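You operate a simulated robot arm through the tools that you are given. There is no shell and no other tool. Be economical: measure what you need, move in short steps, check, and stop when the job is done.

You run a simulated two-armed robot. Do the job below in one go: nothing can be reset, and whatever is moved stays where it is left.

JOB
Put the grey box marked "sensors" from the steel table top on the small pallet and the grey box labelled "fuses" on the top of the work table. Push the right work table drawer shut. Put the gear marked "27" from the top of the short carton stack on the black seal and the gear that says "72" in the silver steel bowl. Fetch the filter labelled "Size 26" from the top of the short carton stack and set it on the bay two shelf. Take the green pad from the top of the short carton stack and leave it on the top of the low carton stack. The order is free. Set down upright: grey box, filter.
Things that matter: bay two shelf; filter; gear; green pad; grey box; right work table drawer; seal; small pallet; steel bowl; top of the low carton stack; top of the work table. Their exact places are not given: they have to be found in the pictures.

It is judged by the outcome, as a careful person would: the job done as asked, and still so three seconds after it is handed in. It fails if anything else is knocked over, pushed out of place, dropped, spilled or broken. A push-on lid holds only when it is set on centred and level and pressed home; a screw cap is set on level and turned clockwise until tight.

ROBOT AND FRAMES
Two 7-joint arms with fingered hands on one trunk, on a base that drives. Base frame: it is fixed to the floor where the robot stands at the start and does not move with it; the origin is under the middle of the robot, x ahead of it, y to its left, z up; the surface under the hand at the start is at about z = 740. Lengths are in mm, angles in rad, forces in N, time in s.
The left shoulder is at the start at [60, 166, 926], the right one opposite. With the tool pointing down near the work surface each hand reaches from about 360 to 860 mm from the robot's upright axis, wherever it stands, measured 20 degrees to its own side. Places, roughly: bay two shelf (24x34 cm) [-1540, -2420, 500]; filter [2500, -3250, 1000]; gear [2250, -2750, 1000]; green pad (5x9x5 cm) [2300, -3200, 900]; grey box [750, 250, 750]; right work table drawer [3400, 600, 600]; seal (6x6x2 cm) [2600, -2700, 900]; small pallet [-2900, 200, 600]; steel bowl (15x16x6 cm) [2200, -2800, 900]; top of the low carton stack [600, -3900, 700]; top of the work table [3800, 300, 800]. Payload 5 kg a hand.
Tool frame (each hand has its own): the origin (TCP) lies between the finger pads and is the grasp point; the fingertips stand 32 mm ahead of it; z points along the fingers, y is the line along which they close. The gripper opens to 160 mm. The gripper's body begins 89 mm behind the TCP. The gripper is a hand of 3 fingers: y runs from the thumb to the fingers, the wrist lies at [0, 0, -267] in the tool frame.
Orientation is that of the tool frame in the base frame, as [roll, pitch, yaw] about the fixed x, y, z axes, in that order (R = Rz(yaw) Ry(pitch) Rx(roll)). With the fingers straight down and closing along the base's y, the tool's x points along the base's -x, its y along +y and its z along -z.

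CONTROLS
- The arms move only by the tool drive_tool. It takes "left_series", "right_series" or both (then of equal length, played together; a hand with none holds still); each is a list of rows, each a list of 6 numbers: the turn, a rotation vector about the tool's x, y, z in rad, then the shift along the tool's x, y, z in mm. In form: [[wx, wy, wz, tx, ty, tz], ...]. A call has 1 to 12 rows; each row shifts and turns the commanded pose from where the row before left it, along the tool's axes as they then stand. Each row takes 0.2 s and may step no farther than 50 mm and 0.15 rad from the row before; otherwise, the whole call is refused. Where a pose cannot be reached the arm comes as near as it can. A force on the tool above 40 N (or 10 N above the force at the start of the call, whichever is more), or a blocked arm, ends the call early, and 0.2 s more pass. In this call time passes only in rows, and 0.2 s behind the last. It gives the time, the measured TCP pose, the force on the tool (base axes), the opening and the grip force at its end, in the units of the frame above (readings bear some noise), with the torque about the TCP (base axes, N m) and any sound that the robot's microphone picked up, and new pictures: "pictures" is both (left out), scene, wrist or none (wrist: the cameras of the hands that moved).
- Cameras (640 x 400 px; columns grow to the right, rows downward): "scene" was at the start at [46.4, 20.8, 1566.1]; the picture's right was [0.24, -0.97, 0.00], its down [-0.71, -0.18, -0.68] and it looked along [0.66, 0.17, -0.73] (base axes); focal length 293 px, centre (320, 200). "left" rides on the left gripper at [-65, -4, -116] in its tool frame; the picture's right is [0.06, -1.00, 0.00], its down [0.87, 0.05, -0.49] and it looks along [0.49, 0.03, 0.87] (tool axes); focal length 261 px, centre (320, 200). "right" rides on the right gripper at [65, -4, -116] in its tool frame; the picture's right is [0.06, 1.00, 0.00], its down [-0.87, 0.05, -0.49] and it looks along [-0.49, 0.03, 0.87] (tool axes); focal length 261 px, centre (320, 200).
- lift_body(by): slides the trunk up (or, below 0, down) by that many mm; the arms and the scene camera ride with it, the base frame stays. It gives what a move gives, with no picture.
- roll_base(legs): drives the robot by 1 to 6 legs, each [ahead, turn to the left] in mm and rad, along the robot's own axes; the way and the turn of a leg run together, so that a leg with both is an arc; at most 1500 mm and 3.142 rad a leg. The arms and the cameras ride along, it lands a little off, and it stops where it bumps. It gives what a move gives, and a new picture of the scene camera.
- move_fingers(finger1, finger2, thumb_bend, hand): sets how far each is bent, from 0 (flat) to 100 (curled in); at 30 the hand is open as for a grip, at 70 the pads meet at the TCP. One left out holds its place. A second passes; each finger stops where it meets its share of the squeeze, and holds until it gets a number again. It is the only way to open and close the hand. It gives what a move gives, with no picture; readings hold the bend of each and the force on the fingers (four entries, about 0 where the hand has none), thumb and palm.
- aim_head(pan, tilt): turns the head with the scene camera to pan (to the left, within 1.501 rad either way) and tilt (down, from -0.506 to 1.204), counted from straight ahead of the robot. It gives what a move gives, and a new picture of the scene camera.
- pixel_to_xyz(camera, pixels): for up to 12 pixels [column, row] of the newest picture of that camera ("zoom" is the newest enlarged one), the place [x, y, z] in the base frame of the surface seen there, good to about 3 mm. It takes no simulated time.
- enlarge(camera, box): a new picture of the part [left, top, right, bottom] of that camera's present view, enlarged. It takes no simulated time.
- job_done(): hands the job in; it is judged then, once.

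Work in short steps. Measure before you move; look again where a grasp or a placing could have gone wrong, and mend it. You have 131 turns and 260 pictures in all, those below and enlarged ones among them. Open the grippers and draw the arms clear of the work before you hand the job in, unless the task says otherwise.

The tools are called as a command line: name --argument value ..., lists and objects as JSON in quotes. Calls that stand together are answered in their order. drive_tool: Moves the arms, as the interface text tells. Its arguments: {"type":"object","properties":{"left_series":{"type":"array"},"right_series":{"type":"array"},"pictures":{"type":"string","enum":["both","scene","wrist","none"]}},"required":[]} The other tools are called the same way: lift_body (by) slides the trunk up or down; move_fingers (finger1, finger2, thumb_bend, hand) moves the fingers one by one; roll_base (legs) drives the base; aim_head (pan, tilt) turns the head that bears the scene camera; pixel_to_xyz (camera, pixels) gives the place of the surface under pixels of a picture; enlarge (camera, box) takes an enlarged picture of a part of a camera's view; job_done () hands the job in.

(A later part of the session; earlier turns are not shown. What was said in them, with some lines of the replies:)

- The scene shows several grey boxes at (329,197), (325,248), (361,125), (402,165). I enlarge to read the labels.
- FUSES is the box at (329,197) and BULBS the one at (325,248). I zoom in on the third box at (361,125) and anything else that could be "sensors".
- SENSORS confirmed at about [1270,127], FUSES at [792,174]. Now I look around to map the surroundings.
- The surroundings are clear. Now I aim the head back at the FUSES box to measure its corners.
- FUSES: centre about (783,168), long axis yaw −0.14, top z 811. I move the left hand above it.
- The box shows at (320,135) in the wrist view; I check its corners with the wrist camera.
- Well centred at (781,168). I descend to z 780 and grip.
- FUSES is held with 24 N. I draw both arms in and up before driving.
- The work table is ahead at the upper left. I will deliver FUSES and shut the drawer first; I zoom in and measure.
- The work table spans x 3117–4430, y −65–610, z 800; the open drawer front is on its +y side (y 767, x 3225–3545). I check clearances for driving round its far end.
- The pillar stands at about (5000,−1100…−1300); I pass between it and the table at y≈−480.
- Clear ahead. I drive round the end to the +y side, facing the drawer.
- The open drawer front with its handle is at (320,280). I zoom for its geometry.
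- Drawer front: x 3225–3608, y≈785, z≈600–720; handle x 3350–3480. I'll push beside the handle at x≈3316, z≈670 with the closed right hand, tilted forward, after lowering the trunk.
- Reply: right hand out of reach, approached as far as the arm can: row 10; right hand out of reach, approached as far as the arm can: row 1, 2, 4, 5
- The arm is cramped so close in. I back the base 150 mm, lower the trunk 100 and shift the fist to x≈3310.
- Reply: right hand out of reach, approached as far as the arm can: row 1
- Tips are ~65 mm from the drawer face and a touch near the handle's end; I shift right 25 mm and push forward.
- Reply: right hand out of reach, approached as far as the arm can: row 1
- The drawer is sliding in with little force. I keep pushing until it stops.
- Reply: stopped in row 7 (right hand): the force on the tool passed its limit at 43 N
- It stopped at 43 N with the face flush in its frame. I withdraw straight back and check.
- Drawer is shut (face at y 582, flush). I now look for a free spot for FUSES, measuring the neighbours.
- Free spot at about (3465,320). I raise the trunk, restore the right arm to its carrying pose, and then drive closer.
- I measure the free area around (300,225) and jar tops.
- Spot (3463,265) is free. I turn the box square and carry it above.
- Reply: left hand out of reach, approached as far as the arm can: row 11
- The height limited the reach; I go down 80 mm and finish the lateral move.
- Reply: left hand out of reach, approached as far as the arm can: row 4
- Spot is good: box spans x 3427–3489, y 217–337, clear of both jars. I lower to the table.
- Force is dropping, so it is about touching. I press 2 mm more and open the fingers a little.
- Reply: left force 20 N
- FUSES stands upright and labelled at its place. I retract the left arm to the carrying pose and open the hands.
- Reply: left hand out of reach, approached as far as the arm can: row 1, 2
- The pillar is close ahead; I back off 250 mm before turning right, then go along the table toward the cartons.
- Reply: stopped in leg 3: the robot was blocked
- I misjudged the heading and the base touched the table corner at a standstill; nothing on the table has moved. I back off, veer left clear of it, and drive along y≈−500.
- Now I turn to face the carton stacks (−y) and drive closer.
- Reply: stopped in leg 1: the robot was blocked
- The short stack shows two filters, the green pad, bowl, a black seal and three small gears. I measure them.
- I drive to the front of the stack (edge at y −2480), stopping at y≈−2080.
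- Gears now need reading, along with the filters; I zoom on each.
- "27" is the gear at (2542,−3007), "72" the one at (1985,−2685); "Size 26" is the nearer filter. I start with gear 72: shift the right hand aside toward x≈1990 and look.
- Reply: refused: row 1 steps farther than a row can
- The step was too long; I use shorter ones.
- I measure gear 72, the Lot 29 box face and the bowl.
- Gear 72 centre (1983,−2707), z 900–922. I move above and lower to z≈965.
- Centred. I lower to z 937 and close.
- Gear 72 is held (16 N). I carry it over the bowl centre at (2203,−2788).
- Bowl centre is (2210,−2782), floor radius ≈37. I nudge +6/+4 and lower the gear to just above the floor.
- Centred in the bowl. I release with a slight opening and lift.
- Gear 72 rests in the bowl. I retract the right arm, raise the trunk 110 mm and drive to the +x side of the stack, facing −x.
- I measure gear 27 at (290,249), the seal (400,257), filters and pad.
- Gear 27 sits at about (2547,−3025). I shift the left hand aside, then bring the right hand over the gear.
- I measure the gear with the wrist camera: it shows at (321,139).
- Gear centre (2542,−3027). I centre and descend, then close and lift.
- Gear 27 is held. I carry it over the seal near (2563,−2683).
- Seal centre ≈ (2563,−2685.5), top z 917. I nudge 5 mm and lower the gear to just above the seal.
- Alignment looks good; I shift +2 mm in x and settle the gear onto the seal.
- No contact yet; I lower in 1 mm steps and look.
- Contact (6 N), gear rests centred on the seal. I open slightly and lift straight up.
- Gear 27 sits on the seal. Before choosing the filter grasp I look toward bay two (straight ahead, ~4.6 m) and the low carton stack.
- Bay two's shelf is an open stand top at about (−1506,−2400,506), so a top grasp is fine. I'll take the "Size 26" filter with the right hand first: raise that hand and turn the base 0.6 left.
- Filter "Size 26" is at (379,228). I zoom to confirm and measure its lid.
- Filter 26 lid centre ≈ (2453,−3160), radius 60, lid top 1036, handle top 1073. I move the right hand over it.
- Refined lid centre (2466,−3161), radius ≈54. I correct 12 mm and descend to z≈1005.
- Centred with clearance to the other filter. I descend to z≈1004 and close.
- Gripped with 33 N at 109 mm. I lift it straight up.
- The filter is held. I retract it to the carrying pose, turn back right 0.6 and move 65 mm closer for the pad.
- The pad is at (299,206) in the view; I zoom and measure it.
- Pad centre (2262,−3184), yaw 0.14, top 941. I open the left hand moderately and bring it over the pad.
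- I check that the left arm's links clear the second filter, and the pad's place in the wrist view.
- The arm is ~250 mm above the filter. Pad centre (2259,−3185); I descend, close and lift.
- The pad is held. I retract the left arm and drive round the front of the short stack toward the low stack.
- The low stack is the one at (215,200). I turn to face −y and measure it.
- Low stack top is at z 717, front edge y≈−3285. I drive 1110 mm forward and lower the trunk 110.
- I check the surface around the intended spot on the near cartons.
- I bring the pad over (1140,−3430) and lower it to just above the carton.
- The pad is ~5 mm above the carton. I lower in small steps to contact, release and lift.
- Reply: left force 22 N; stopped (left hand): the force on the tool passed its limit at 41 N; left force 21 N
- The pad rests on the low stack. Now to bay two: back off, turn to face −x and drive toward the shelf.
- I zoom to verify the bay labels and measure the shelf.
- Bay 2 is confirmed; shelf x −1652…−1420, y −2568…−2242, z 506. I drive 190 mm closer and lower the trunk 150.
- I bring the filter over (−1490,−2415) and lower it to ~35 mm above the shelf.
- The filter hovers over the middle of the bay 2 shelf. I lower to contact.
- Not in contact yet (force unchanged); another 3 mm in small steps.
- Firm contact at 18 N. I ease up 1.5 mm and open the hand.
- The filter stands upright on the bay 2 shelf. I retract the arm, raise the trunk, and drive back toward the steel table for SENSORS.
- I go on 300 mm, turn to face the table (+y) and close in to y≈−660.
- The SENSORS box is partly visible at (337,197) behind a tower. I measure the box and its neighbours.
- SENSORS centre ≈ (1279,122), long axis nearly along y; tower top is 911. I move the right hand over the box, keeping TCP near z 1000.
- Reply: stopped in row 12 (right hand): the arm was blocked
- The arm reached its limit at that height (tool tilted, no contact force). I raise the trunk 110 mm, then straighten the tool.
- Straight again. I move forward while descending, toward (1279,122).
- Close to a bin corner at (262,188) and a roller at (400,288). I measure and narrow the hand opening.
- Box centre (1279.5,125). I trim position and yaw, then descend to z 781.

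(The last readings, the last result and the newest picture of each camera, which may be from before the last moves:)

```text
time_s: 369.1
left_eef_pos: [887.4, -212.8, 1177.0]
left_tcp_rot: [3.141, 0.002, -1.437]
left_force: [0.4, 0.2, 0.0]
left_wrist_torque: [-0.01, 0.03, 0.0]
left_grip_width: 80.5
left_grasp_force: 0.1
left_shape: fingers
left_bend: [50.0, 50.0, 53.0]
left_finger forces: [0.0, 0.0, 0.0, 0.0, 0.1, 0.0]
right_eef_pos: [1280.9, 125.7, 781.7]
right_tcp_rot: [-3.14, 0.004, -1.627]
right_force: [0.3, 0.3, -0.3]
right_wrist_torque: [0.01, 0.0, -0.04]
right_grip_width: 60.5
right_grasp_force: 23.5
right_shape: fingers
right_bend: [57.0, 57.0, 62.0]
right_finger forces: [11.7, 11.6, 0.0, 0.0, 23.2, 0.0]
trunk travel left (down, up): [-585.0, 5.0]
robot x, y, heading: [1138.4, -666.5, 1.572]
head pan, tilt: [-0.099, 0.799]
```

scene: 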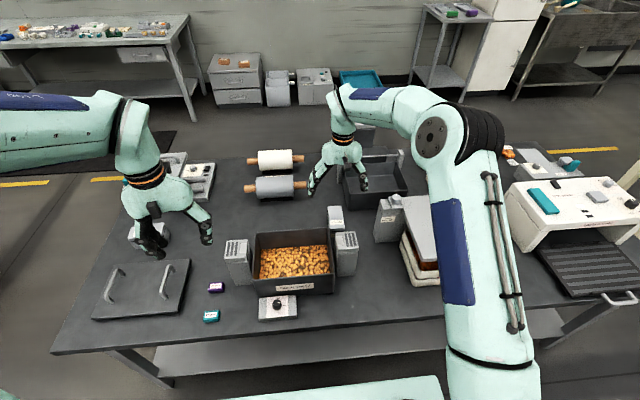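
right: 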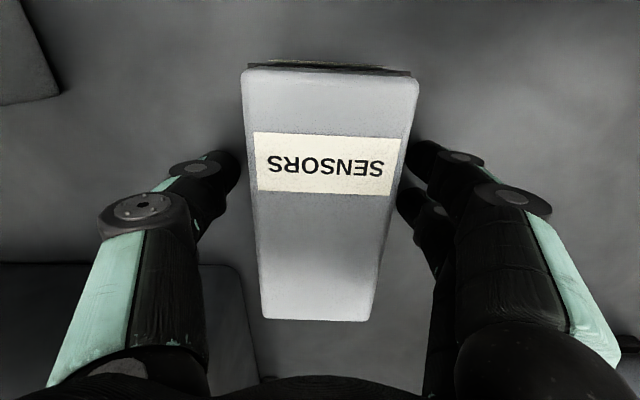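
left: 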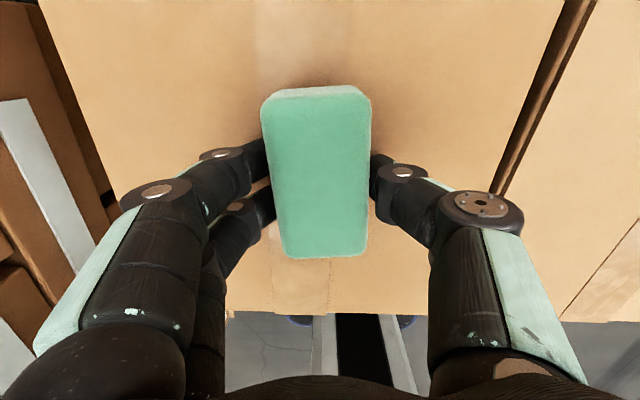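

SENSORS is gripped (23 N). I lift to z≈985 and draw it back over the tower.

drive_tool --right_series '[[0, 0, 0, 0, 0, -30], [0, 0, 0, 0, 0, -45], [0, 0, 0, 0, 0, -45], [0, 0, 0, 0, 0, -45], [0, 0, 0, 0, 0, -40], [0, 0, 0, 40, 0, -10], [0, 0, 0, 40, 0, -20], [0, 0, 0, 40, 0, -20], [0, 0, 0, 40, 0, -20], [0, 0, 0, 40, 0, 0], [0, 0, 0, 40, 0, 0], [0, 0, 0, 40, 0, 0]]' --pictures "both"

```text
time_s: 371.7
left_eef_pos: [888.4, -214.2, 1177.0]
left_tcp_rot: [-3.14, 0.002, -1.438]
left_force: [-0.8, 0.0, -0.4]
left_wrist_torque: [0.03, 0.03, -0.01]
left_grip_width: 80.7
left_grasp_force: 0.1
left_shape: fingers
left_bend: [50.0, 50.0, 53.0]
left_finger forces: [0.0, 0.0, 0.0, 0.0, 0.1, 0.0]
right_eef_pos: [1263.9, -155.1, 1054.5]
right_tcp_rot: [-3.138, 0.006, -1.628]
right_force: [-0.3, -0.6, -2.1]
right_wrist_torque: [-0.01, 0.01, 0.01]
right_grip_width: 60.9
right_grasp_force: 22.9
right_shape: fingers
right_bend: [57.0, 57.0, 62.0]
right_finger forces: [11.7, 11.6, 0.1, 0.0, 23.2, 0.0]
trunk travel left (down, up): [-585.0, 5.0]
robot x, y, heading: [1131.8, -671.1, 1.571]
head pan, tilt: [-0.099, 0.799]
```

scene: 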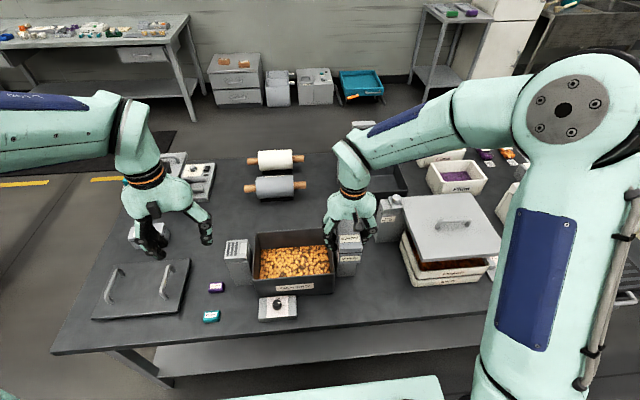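
right: 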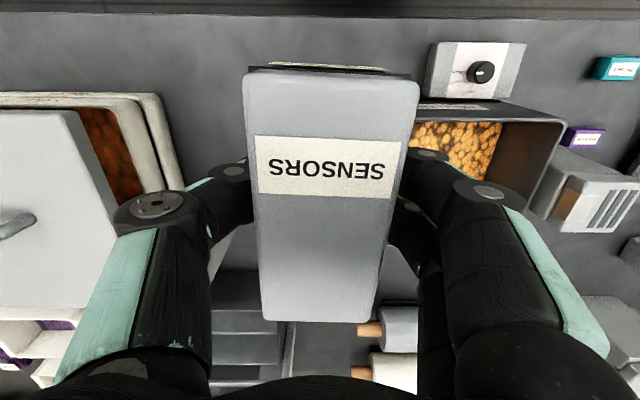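

Held and clear. I back off, turn to face −x and look toward the pallet.

roll_base --legs '[[-180, 0], [0, 1.571], [1300, 0]]'

aim_head --pan -0.15 --tilt 0.4

```text
time_s: 383.3
left_eef_pos: [-622.0, -1084.6, 1177.2]
left_tcp_rot: [3.14, 0.001, 0.119]
left_force: [-0.6, -0.2, 0.3]
left_wrist_torque: [0.01, 0.0, 0.01]
left_grip_width: 80.8
left_grasp_force: 0.1
left_shape: fingers
left_bend: [50.0, 50.0, 53.0]
left_finger forces: [0.0, 0.0, 0.1, 0.0, 0.0, 0.0]
right_eef_pos: [-675.7, -707.5, 1055.1]
right_tcp_rot: [-3.139, 0.003, -0.069]
right_force: [-1.1, 0.7, -1.5]
right_wrist_torque: [-0.05, -0.02, 0.02]
right_grip_width: 60.7
right_grasp_force: 22.7
right_shape: fingers
right_bend: [57.0, 57.0, 62.0]
right_finger forces: [11.6, 11.5, 0.0, 0.1, 23.1, 0.0]
trunk travel left (down, up): [-585.0, 5.0]
robot x, y, heading: [-162.4, -840.8, 3.133]
head pan, tilt: [-0.099, 0.799]
```

scene: 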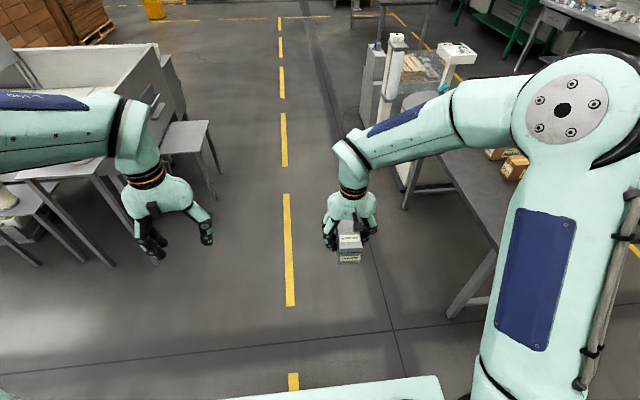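

```text
time_s: 384.2
left_eef_pos: [-620.9, -1084.2, 1177.7]
left_tcp_rot: [-3.138, 0.001, 0.118]
left_force: [-0.4, -1.1, -0.2]
left_wrist_torque: [-0.01, 0.01, -0.01]
left_grip_width: 80.7
left_grasp_force: 0.1
left_shape: fingers
left_bend: [50.0, 50.0, 53.0]
left_finger forces: [0.1, 0.1, 0.0, 0.1, 0.0, 0.0]
right_eef_pos: [-676.2, -707.6, 1055.6]
right_tcp_rot: [-3.141, 0.003, -0.069]
right_force: [-0.1, 0.3, -1.5]
right_wrist_torque: [0.0, -0.01, -0.01]
right_grip_width: 60.6
right_grasp_force: 23.3
right_shape: fingers
right_bend: [57.0, 57.0, 62.0]
right_finger forces: [11.6, 11.5, 0.1, 0.1, 23.1, 0.0]
trunk travel left (down, up): [-585.0, 5.0]
robot x, y, heading: [-163.6, -843.0, 3.134]
head pan, tilt: [-0.15, 0.4]
```

scene: 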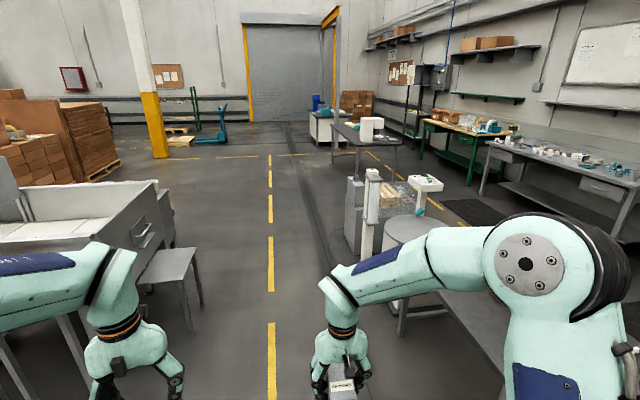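

I zoom on the wrapper-like machine at (395,205) where the small pallet may be.

enlarge --camera "scene" --box '[320, 100, 480, 270]'

pixel_to_xyz --camera "scene" --pixels '[[390, 195], [400, 205], [370, 210], [425, 183], [410, 230], [362, 240], [385, 130], [355, 250]]'

```text
2.35 times, centred on (400, 185) of scene
```

zoom: 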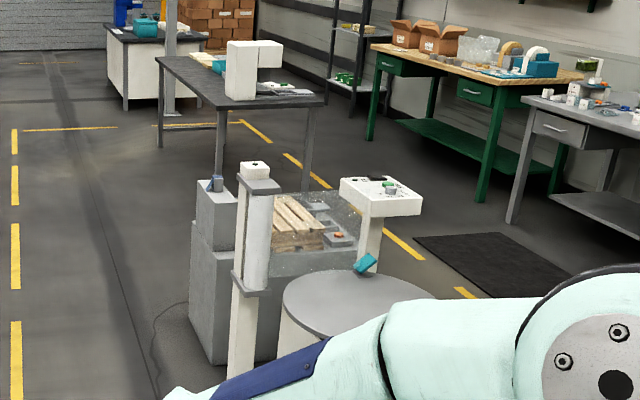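

```text
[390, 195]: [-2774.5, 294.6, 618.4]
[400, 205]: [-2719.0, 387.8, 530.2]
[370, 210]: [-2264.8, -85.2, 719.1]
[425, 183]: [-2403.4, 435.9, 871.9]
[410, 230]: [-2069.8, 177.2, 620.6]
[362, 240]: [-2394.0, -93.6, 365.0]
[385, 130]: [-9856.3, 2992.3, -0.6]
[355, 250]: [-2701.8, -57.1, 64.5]
```

pixel_to_xyz --camera "scene" --pixels '[[160, 190], [170, 230], [195, 250], [205, 300], [345, 235], [375, 290], [400, 330], [340, 125]]'

```text
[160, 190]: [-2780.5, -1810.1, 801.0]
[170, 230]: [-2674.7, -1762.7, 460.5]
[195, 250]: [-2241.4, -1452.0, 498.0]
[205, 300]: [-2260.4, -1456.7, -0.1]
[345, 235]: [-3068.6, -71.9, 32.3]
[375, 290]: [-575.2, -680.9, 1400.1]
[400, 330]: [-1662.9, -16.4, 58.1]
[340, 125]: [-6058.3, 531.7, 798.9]
```

The corridor is clear between y≈−1450 and y≈−90. I drive to x≈−2850 and turn toward the machine.

roll_base --legs '[[0, -0.03], [1500, 0], [1180, 0], [0, -1.533]]'

aim_head --pan 0.0 --tilt 0.65

```text
time_s: 401.5
left_eef_pos: [-3093.0, -288.9, 1178.0]
left_tcp_rot: [3.14, 0.003, -1.438]
left_force: [0.4, 0.3, -0.2]
left_wrist_torque: [0.01, -0.04, -0.03]
left_grip_width: 80.3
left_grasp_force: 0.1
left_shape: fingers
left_bend: [50.0, 50.0, 53.0]
left_finger forces: [0.0, 0.0, 0.1, 0.0, 0.1, 0.0]
right_eef_pos: [-2716.7, -231.3, 1054.7]
right_tcp_rot: [-3.14, 0.004, -1.625]
right_force: [0.3, 0.7, -2.5]
right_wrist_torque: [-0.01, 0.0, 0.01]
right_grip_width: 60.6
right_grasp_force: 22.9
right_shape: fingers
right_bend: [57.0, 57.0, 62.0]
right_finger forces: [11.5, 11.5, 0.1, 0.0, 22.9, 0.1]
trunk travel left (down, up): [-585.0, 5.0]
robot x, y, heading: [-2845.3, -746.4, 1.577]
head pan, tilt: [-0.15, 0.4]
```

scene: 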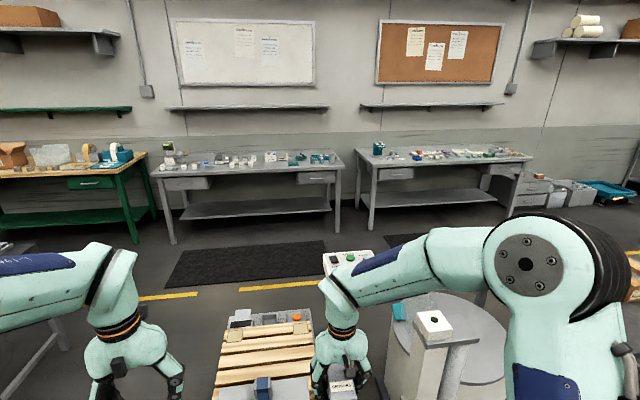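

```text
time_s: 402.2
left_eef_pos: [-3093.3, -289.3, 1178.9]
left_tcp_rot: [-3.141, 0.001, -1.439]
left_force: [-0.8, -0.4, 0.4]
left_wrist_torque: [0.0, -0.01, -0.04]
left_grip_width: 80.7
left_grasp_force: 0.0
left_shape: fingers
left_bend: [50.0, 50.0, 53.0]
left_finger forces: [0.0, 0.0, 0.0, 0.0, 0.0, 0.1]
right_eef_pos: [-2719.0, -230.7, 1054.9]
right_tcp_rot: [-3.141, 0.001, -1.625]
right_force: [-0.4, 0.5, -2.2]
right_wrist_torque: [-0.01, 0.0, -0.01]
right_grip_width: 60.5
right_grasp_force: 23.7
right_shape: fingers
right_bend: [57.0, 57.0, 62.0]
right_finger forces: [11.6, 11.5, 0.0, 0.0, 23.1, 0.1]
trunk travel left (down, up): [-585.0, 5.0]
robot x, y, heading: [-2839.7, -745.2, 1.581]
head pan, tilt: [0.0, 0.649]
```

scene: 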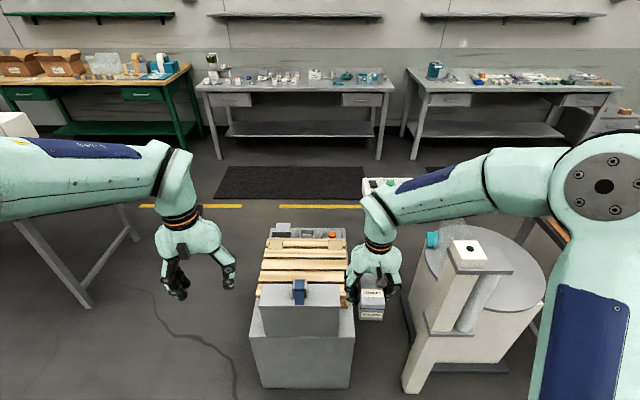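

The small slatted pallet is at (303,265). I zoom and measure it with its surroundings.

enlarge --camera "scene" --box '[230, 210, 410, 340]'

pixel_to_xyz --camera "scene" --pixels '[[268, 245], [340, 245], [262, 290], [345, 290], [300, 250], [305, 272], [320, 312], [300, 285], [305, 232], [262, 335], [350, 335], [465, 255]]'

```text
3.08 times, centred on (320, 275) of scene
```

zoom: 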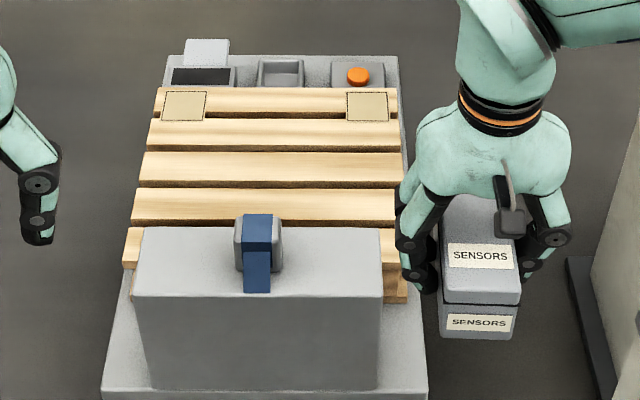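

```text
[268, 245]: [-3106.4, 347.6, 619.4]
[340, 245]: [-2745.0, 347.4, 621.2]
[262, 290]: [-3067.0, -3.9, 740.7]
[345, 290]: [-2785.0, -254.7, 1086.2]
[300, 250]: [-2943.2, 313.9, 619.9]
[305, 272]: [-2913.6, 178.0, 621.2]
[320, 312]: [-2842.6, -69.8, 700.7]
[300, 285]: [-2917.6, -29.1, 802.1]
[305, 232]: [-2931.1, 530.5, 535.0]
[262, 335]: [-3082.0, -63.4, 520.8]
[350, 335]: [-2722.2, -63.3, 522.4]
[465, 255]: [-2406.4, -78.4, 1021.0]
```

pixel_to_xyz --camera "scene" --pixels '[[408, 388], [430, 330], [440, 368], [452, 262], [430, 290], [250, 385], [352, 385], [560, 280]]'

pixel_to_xyz --camera "zoom" --pixels '[[270, 133], [270, 167], [190, 205], [320, 205], [400, 167], [395, 100], [150, 167], [400, 250], [140, 235], [380, 235], [260, 220]]'

```text
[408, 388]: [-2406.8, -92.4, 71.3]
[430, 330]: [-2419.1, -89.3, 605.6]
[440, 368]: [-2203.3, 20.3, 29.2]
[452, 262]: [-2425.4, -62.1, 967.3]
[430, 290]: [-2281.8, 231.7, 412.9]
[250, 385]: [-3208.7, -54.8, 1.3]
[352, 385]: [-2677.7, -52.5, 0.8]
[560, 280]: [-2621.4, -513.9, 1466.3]
```

```text
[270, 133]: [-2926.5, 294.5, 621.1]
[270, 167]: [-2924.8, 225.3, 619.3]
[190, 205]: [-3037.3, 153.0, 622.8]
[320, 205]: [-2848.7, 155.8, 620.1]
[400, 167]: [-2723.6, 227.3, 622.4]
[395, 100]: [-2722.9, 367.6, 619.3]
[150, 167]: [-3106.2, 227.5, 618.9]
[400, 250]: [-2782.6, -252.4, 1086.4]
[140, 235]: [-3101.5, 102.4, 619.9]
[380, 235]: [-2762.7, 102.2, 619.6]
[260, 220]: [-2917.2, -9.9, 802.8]
```

Pallet deck: x −3110…−2720, z 620, slats at y 155/226/295/367. I drive 270 mm ahead, stopping short of the cabinet.

roll_base --legs '[[265, 0]]'

aim_head --pan 0.0 --tilt 0.85

```text
time_s: 404.1
left_eef_pos: [-3094.3, -18.1, 1177.3]
left_tcp_rot: [3.141, 0.0, -1.44]
left_force: [0.5, 0.0, 0.3]
left_wrist_torque: [-0.05, 0.04, 0.0]
left_grip_width: 80.5
left_grasp_force: 0.1
left_shape: fingers
left_bend: [50.0, 50.0, 53.0]
left_finger forces: [0.1, 0.0, 0.1, 0.1, 0.1, 0.0]
right_eef_pos: [-2717.5, 38.3, 1055.2]
right_tcp_rot: [-3.138, 0.003, -1.626]
right_force: [-0.7, 0.6, -3.1]
right_wrist_torque: [-0.03, -0.01, -0.01]
right_grip_width: 60.6
right_grasp_force: 23.2
right_shape: fingers
right_bend: [57.0, 57.0, 62.0]
right_finger forces: [11.4, 11.5, 0.1, 0.0, 23.0, 0.1]
trunk travel left (down, up): [-585.0, 5.0]
robot x, y, heading: [-2845.5, -476.1, 1.574]
head pan, tilt: [0.0, 0.649]
```

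scene: 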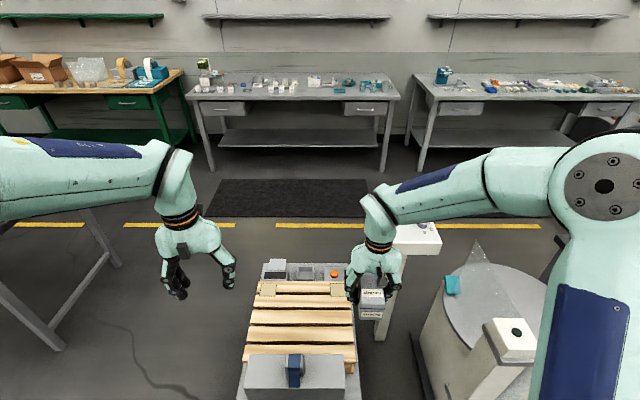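

```text
time_s: 404.9
left_eef_pos: [-3092.9, -20.0, 1177.5]
left_tcp_rot: [-3.141, 0.002, -1.441]
left_force: [-0.4, -1.1, -0.3]
left_wrist_torque: [0.0, -0.02, 0.03]
left_grip_width: 81.0
left_grasp_force: 0.1
left_shape: fingers
left_bend: [50.0, 50.0, 53.0]
left_finger forces: [0.1, 0.0, 0.1, 0.1, 0.0, 0.0]
right_eef_pos: [-2718.6, 37.1, 1054.5]
right_tcp_rot: [-3.141, 0.004, -1.626]
right_force: [-0.2, 0.9, -1.9]
right_wrist_torque: [-0.02, 0.04, 0.0]
right_grip_width: 60.7
right_grasp_force: 22.7
right_shape: fingers
right_bend: [57.0, 57.0, 62.0]
right_finger forces: [11.5, 11.5, 0.1, 0.0, 23.0, 0.0]
trunk travel left (down, up): [-585.0, 5.0]
robot x, y, heading: [-2843.7, -481.1, 1.571]
head pan, tilt: [0.0, 0.85]
```

scene: 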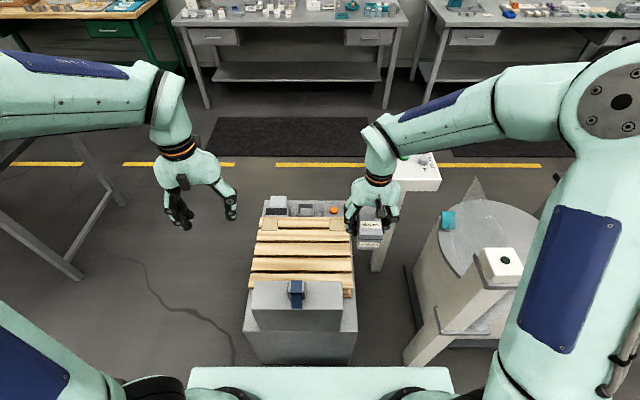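

I carry the box over (−2870,192) and lower toward the deck.

drive_tool --right_series '[[0, 0, 0, -29.2, 31.8, 0], [0, 0, 0, -29.2, 31.8, 0], [0, 0, 0, -29.2, 31.8, 0], [0, 0, 0, -29.2, 31.8, 0], [0, 0, 0, -29.2, 31.8, 0], [0, 0, -0.055, 0, 0, 43], [0, 0, 0, 0, 0, 43], [0, 0, 0, 0, 0, 43], [0, 0, 0, 0, 0, 43], [0, 0, 0, 0, 0, 43], [0, 0, 0, 0, 0, 43], [0, 0, 0, 0, 0, 43]]' --pictures "both"

```text
time_s: 407.5
left_eef_pos: [-3092.9, -20.5, 1176.6]
left_tcp_rot: [3.141, 0.002, -1.441]
left_force: [-1.3, 0.2, 0.1]
left_wrist_torque: [-0.02, 0.03, -0.01]
left_grip_width: 80.6
left_grasp_force: 0.0
left_shape: fingers
left_bend: [50.0, 50.0, 53.0]
left_finger forces: [0.0, 0.1, 0.1, 0.0, 0.0, 0.0]
right_eef_pos: [-2866.4, 195.7, 754.2]
right_tcp_rot: [-3.139, 0.003, -1.571]
right_force: [0.3, 0.3, -2.5]
right_wrist_torque: [-0.04, 0.0, 0.0]
right_grip_width: 60.4
right_grasp_force: 22.3
right_shape: fingers
right_bend: [57.0, 57.0, 62.0]
right_finger forces: [11.6, 11.6, 0.1, 0.0, 23.2, 0.0]
trunk travel left (down, up): [-585.0, 5.0]
robot x, y, heading: [-2842.9, -473.4, 1.573]
head pan, tilt: [0.0, 0.85]
```

scene: 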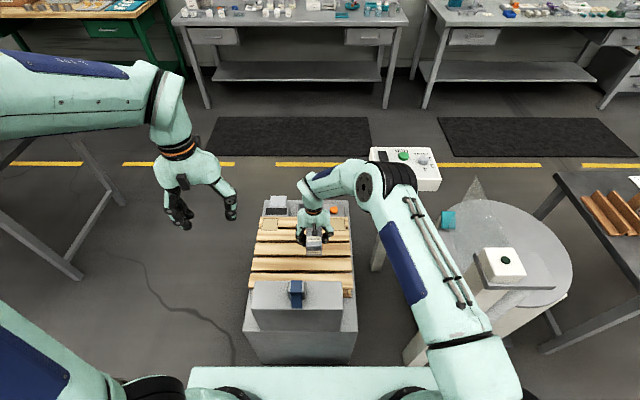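
right: 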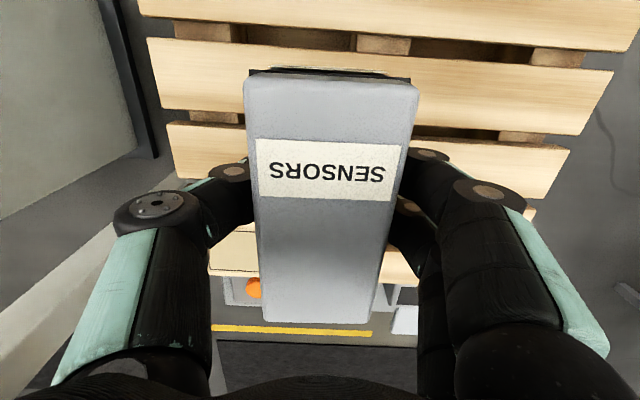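

Over the deck. I lower to just above it, then feel for contact.

drive_tool --right_series '[[0, 0, 0, 0, 0, 40], [0, 0, 0, 0, 0, 40], [0, 0, 0, 0, 0, 8], [0, 0, 0, 0, 0, 2], [0, 0, 0, 0, 0, 1.5]]' --pictures "none"

```text
time_s: 408.7
left_eef_pos: [-3093.2, -21.1, 1177.0]
left_tcp_rot: [-3.139, 0.003, -1.439]
left_force: [-0.3, 0.0, 0.7]
left_wrist_torque: [-0.01, -0.01, 0.01]
left_grip_width: 80.7
left_grasp_force: 0.0
left_shape: fingers
left_bend: [50.0, 50.0, 53.0]
left_finger forces: [0.0, 0.1, 0.0, 0.0, 0.0, 0.0]
right_eef_pos: [-2867.4, 194.2, 662.5]
right_tcp_rot: [-3.14, 0.004, -1.571]
right_force: [0.1, 0.7, -2.4]
right_wrist_torque: [0.01, -0.03, -0.01]
right_grip_width: 60.4
right_grasp_force: 23.8
right_shape: fingers
right_bend: [57.0, 57.0, 62.0]
right_finger forces: [11.6, 11.6, 0.0, 0.0, 23.2, 0.0]
trunk travel left (down, up): [-585.0, 5.0]
robot x, y, heading: [-2846.0, -474.7, 1.572]
head pan, tilt: [0.0, 0.85]
```

drive_tool --right_series '[[0, 0, 0, 0, 0, 1], [0, 0, 0, 0, 0, 1]]' --pictures "wrist"

```text
time_s: 409.3
left_eef_pos: [-3093.2, -21.4, 1177.2]
left_tcp_rot: [-3.141, 0.002, -1.441]
left_force: [-0.2, -0.7, 0.8]
left_wrist_torque: [-0.03, 0.01, 0.05]
left_grip_width: 80.9
left_grasp_force: 0.1
left_shape: fingers
left_bend: [50.0, 50.0, 53.0]
left_finger forces: [0.0, 0.0, 0.1, 0.0, 0.0, 0.0]
right_eef_pos: [-2868.5, 194.1, 661.8]
right_tcp_rot: [-3.14, 0.003, -1.57]
right_force: [0.9, -1.2, 3.8]
right_wrist_torque: [-0.03, 0.16, 0.02]
right_grip_width: 60.3
right_grasp_force: 23.5
right_shape: fingers
right_bend: [57.0, 57.0, 62.0]
right_finger forces: [11.3, 11.3, 0.1, 0.0, 23.6, 0.0]
trunk travel left (down, up): [-585.0, 5.0]
robot x, y, heading: [-2843.7, -473.7, 1.574]
head pan, tilt: [0.0, 0.85]
```

right: 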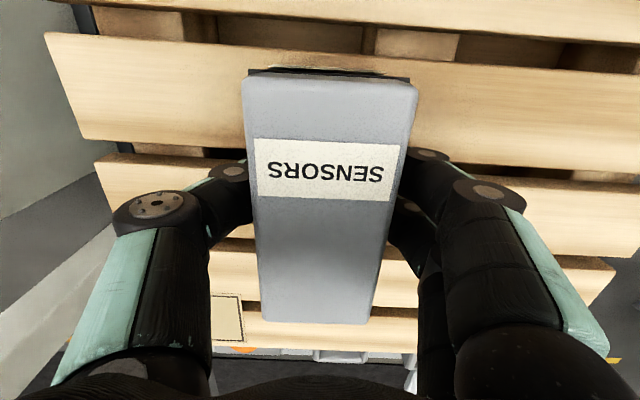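

Contact at 6 N. I open just enough and lift.

move_fingers --hand "right" --finger1 53 --finger2 53 --thumb_bend 58

drive_tool --right_series '[[0, 0, 0, 0, 0, -8], [0, 0, 0, 0, 0, -15], [0, 0, 0, 0, 0, -40], [0, 0, 0, 0, 0, -45], [0, 0, 0, 0, 0, -45], [0, 0, 0, 0, 0, -45], [0, 0, 0, 0, 0, -45], [0, 0, 0, 0, 0, -45], [0, 0, 0, 0, 0, -45]]' --pictures "both"

enlarge --camera "right" --box '[220, 40, 420, 240]'

```text
time_s: 410.3
left_eef_pos: [-3092.9, -20.8, 1179.0]
left_tcp_rot: [-3.14, 0.002, -1.442]
left_force: [1.0, -0.2, -0.3]
left_wrist_torque: [0.01, -0.01, 0.0]
left_grip_width: 80.6
left_grasp_force: 0.0
left_shape: fingers
left_bend: [50.0, 50.0, 53.0]
left_finger forces: [0.0, 0.0, 0.1, 0.0, 0.1, 0.0]
right_eef_pos: [-2867.5, 194.1, 660.8]
right_tcp_rot: [-3.141, 0.004, -1.571]
right_force: [0.3, 0.5, -0.7]
right_wrist_torque: [-0.02, -0.01, 0.01]
right_grip_width: 67.0
right_grasp_force: 0.1
right_shape: fingers
right_bend: [53.0, 53.0, 57.0]
right_finger forces: [0.1, 0.1, 0.0, 0.1, 0.1, 0.0]
trunk travel left (down, up): [-585.0, 5.0]
robot x, y, heading: [-2845.5, -477.4, 1.568]
head pan, tilt: [0.0, 0.85]
```

```text
time_s: 412.3
left_eef_pos: [-3093.7, -21.0, 1178.3]
left_tcp_rot: [-3.139, 0.001, -1.442]
left_force: [0.1, -0.1, 0.2]
left_wrist_torque: [0.0, -0.01, 0.01]
left_grip_width: 80.6
left_grasp_force: 0.0
left_shape: fingers
left_bend: [50.0, 50.0, 53.0]
left_finger forces: [0.0, 0.1, 0.0, 0.1, 0.0, 0.1]
right_eef_pos: [-2868.1, 194.0, 995.4]
right_tcp_rot: [-3.139, 0.004, -1.571]
right_force: [0.3, 0.1, -0.6]
right_wrist_torque: [0.0, -0.01, 0.01]
right_grip_width: 66.9
right_grasp_force: 0.1
right_shape: fingers
right_bend: [53.0, 53.0, 57.0]
right_finger forces: [0.0, 0.0, 0.1, 0.1, 0.1, 0.0]
trunk travel left (down, up): [-585.0, 5.0]
robot x, y, heading: [-2842.3, -479.6, 1.57]
head pan, tilt: [0.0, 0.85]
```

scene: 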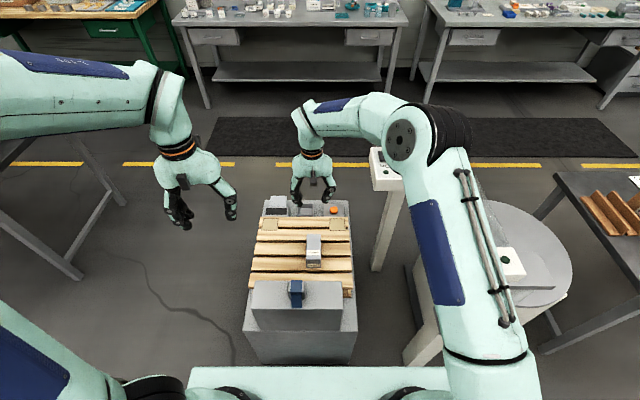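
right: 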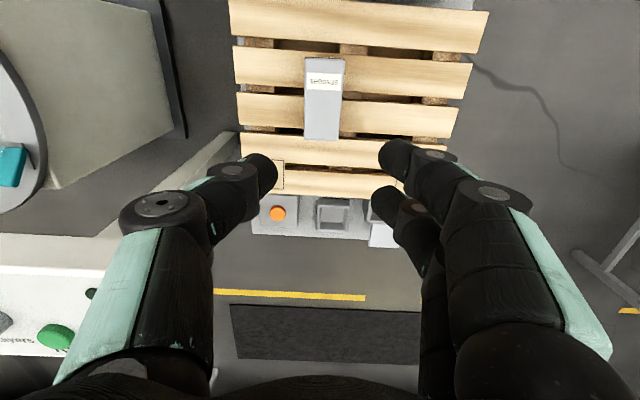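

```text
2.00 times, centred on (320, 140) of right
```

zoom: 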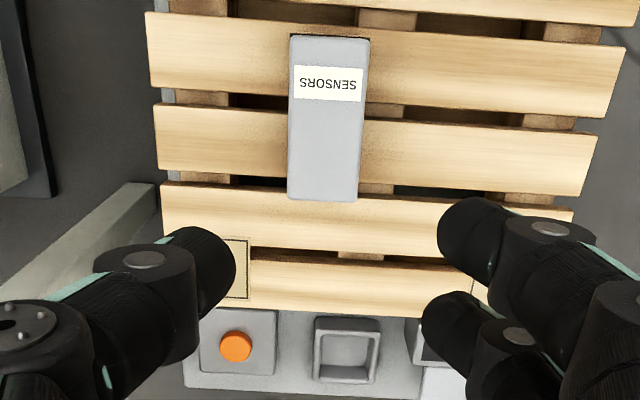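

SENSORS stands upright on the pallet. I retract the arm, open both hands and back the robot away.

drive_tool --right_series '[[0, 0, 0, 10, -10, -40], [0, 0, 0, 35, -30, -10], [0, 0, 0, 35, -30, 0], [0, 0, 0, 35, -30, 0], [0, 0, 0, 35, -30, 0]]' --pictures "none"

roll_base --legs '[[-350, 0]]'

move_fingers --hand "right" --finger1 30 --finger2 30 --thumb_bend 30

move_fingers --hand "left" --finger1 30 --finger2 30 --thumb_bend 30

enlarge --camera "scene" --box '[220, 160, 420, 320]'

```text
time_s: 413.5
left_eef_pos: [-3092.4, -21.9, 1177.7]
left_tcp_rot: [-3.141, 0.003, -1.441]
left_force: [1.0, -0.2, 0.5]
left_wrist_torque: [0.02, 0.0, -0.01]
left_grip_width: 80.8
left_grasp_force: 0.0
left_shape: fingers
left_bend: [50.0, 50.0, 53.0]
left_finger forces: [0.1, 0.0, 0.0, 0.0, 0.1, 0.0]
right_eef_pos: [-2737.2, 39.8, 1043.4]
right_tcp_rot: [3.141, 0.005, -1.571]
right_force: [-0.4, -0.5, 0.5]
right_wrist_torque: [0.02, 0.02, 0.03]
right_grip_width: 67.0
right_grasp_force: 0.0
right_shape: fingers
right_bend: [53.0, 53.0, 57.0]
right_finger forces: [0.0, 0.0, 0.0, 0.0, 0.1, 0.0]
trunk travel left (down, up): [-585.0, 5.0]
robot x, y, heading: [-2847.6, -474.7, 1.574]
head pan, tilt: [0.0, 0.85]
```

```text
time_s: 415.7
left_eef_pos: [-3093.6, -370.2, 1178.4]
left_tcp_rot: [-3.14, 0.001, -1.435]
left_force: [-0.7, -0.2, 0.6]
left_wrist_torque: [0.03, 0.04, 0.02]
left_grip_width: 80.5
left_grasp_force: 0.1
left_shape: fingers
left_bend: [50.0, 50.0, 53.0]
left_finger forces: [0.0, 0.0, 0.0, 0.0, 0.0, 0.1]
right_eef_pos: [-2739.7, -308.6, 1044.1]
right_tcp_rot: [-3.141, 0.005, -1.568]
right_force: [0.1, -0.6, -0.1]
right_wrist_torque: [0.07, -0.01, -0.03]
right_grip_width: 66.9
right_grasp_force: 0.0
right_shape: fingers
right_bend: [53.0, 53.0, 57.0]
right_finger forces: [0.0, 0.0, 0.0, 0.1, 0.0, 0.0]
trunk travel left (down, up): [-585.0, 5.0]
robot x, y, heading: [-2845.1, -824.7, 1.572]
head pan, tilt: [0.0, 0.85]
```

scene: 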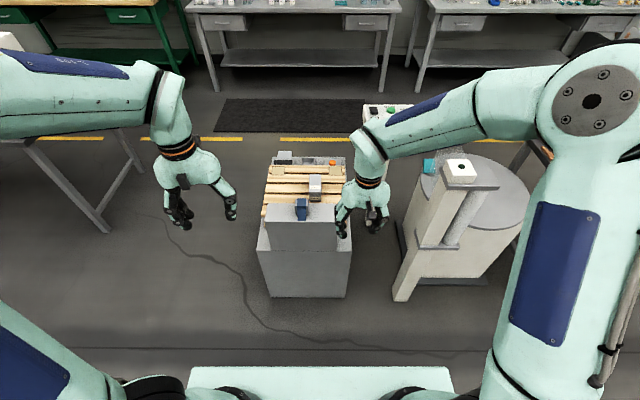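

```text
time_s: 416.7
left_eef_pos: [-3092.4, -370.8, 1177.8]
left_tcp_rot: [-3.139, 0.001, -1.437]
left_force: [0.3, -0.1, 0.0]
left_wrist_torque: [0.0, 0.0, 0.0]
left_grip_width: 80.3
left_grasp_force: 0.1
left_shape: fingers
left_bend: [50.0, 50.0, 53.0]
left_finger forces: [0.1, 0.1, 0.0, 0.0, 0.1, 0.1]
right_eef_pos: [-2738.6, -306.3, 1042.2]
right_tcp_rot: [-3.139, 0.003, -1.569]
right_force: [0.9, 0.0, -0.3]
right_wrist_torque: [0.0, -0.02, 0.01]
right_grip_width: 167.4
right_grasp_force: 0.0
right_shape: fingers
right_bend: [30.0, 30.0, 30.0]
right_finger forces: [0.1, 0.1, 0.0, 0.1, 0.0, 0.1]
trunk travel left (down, up): [-585.0, 5.0]
robot x, y, heading: [-2843.6, -826.1, 1.578]
head pan, tilt: [0.0, 0.85]
```

```text
time_s: 417.7
left_eef_pos: [-3092.5, -370.2, 1177.0]
left_tcp_rot: [3.141, 0.002, -1.436]
left_force: [0.4, 0.0, -0.6]
left_wrist_torque: [-0.01, -0.02, 0.02]
left_grip_width: 167.4
left_grasp_force: 0.1
left_shape: fingers
left_bend: [30.0, 30.0, 30.0]
left_finger forces: [0.0, 0.1, 0.0, 0.0, 0.0, 0.0]
right_eef_pos: [-2738.6, -307.1, 1042.7]
right_tcp_rot: [-3.141, 0.002, -1.57]
right_force: [0.3, -0.1, 0.2]
right_wrist_torque: [0.01, 0.01, -0.01]
right_grip_width: 167.3
right_grasp_force: 0.1
right_shape: fingers
right_bend: [30.0, 30.0, 30.0]
right_finger forces: [0.0, 0.0, 0.0, 0.0, 0.0, 0.0]
trunk travel left (down, up): [-585.0, 5.0]
robot x, y, heading: [-2843.8, -826.5, 1.574]
head pan, tilt: [0.0, 0.85]
```

```text
2.50 times, centred on (320, 240) of scene
```

zoom: 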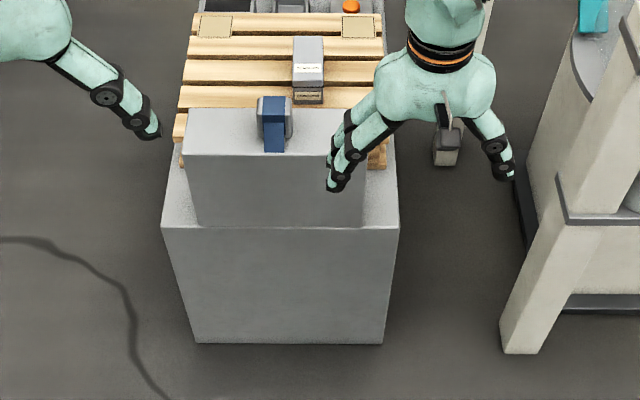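

All placings are verified in the pictures, the hands are open and clear of the work; I hand the job in.

job_done

```text
The job is handed in.
```

I handed the job in with every item placed as asked. The pictures showed each placement upright or seated.

- **Sensors box:** upright on the small pallet.
- **Fuses box:** upright on the work table.
- **Right work table drawer:** pushed shut until it stopped flush in its frame.
- **Gears:** 27 is on the black seal and 72 is in the steel bowl.
- **Size 26 filter:** upright on the bay two shelf.
- **Green pad:** on top of the low carton stack.

The base bumped the corner of the work table once and stopped. It was also blocked once while turning next to the steel table. I saw nothing displaced either time, but I did not re-measure the drawer or the fuses box after those bumps.
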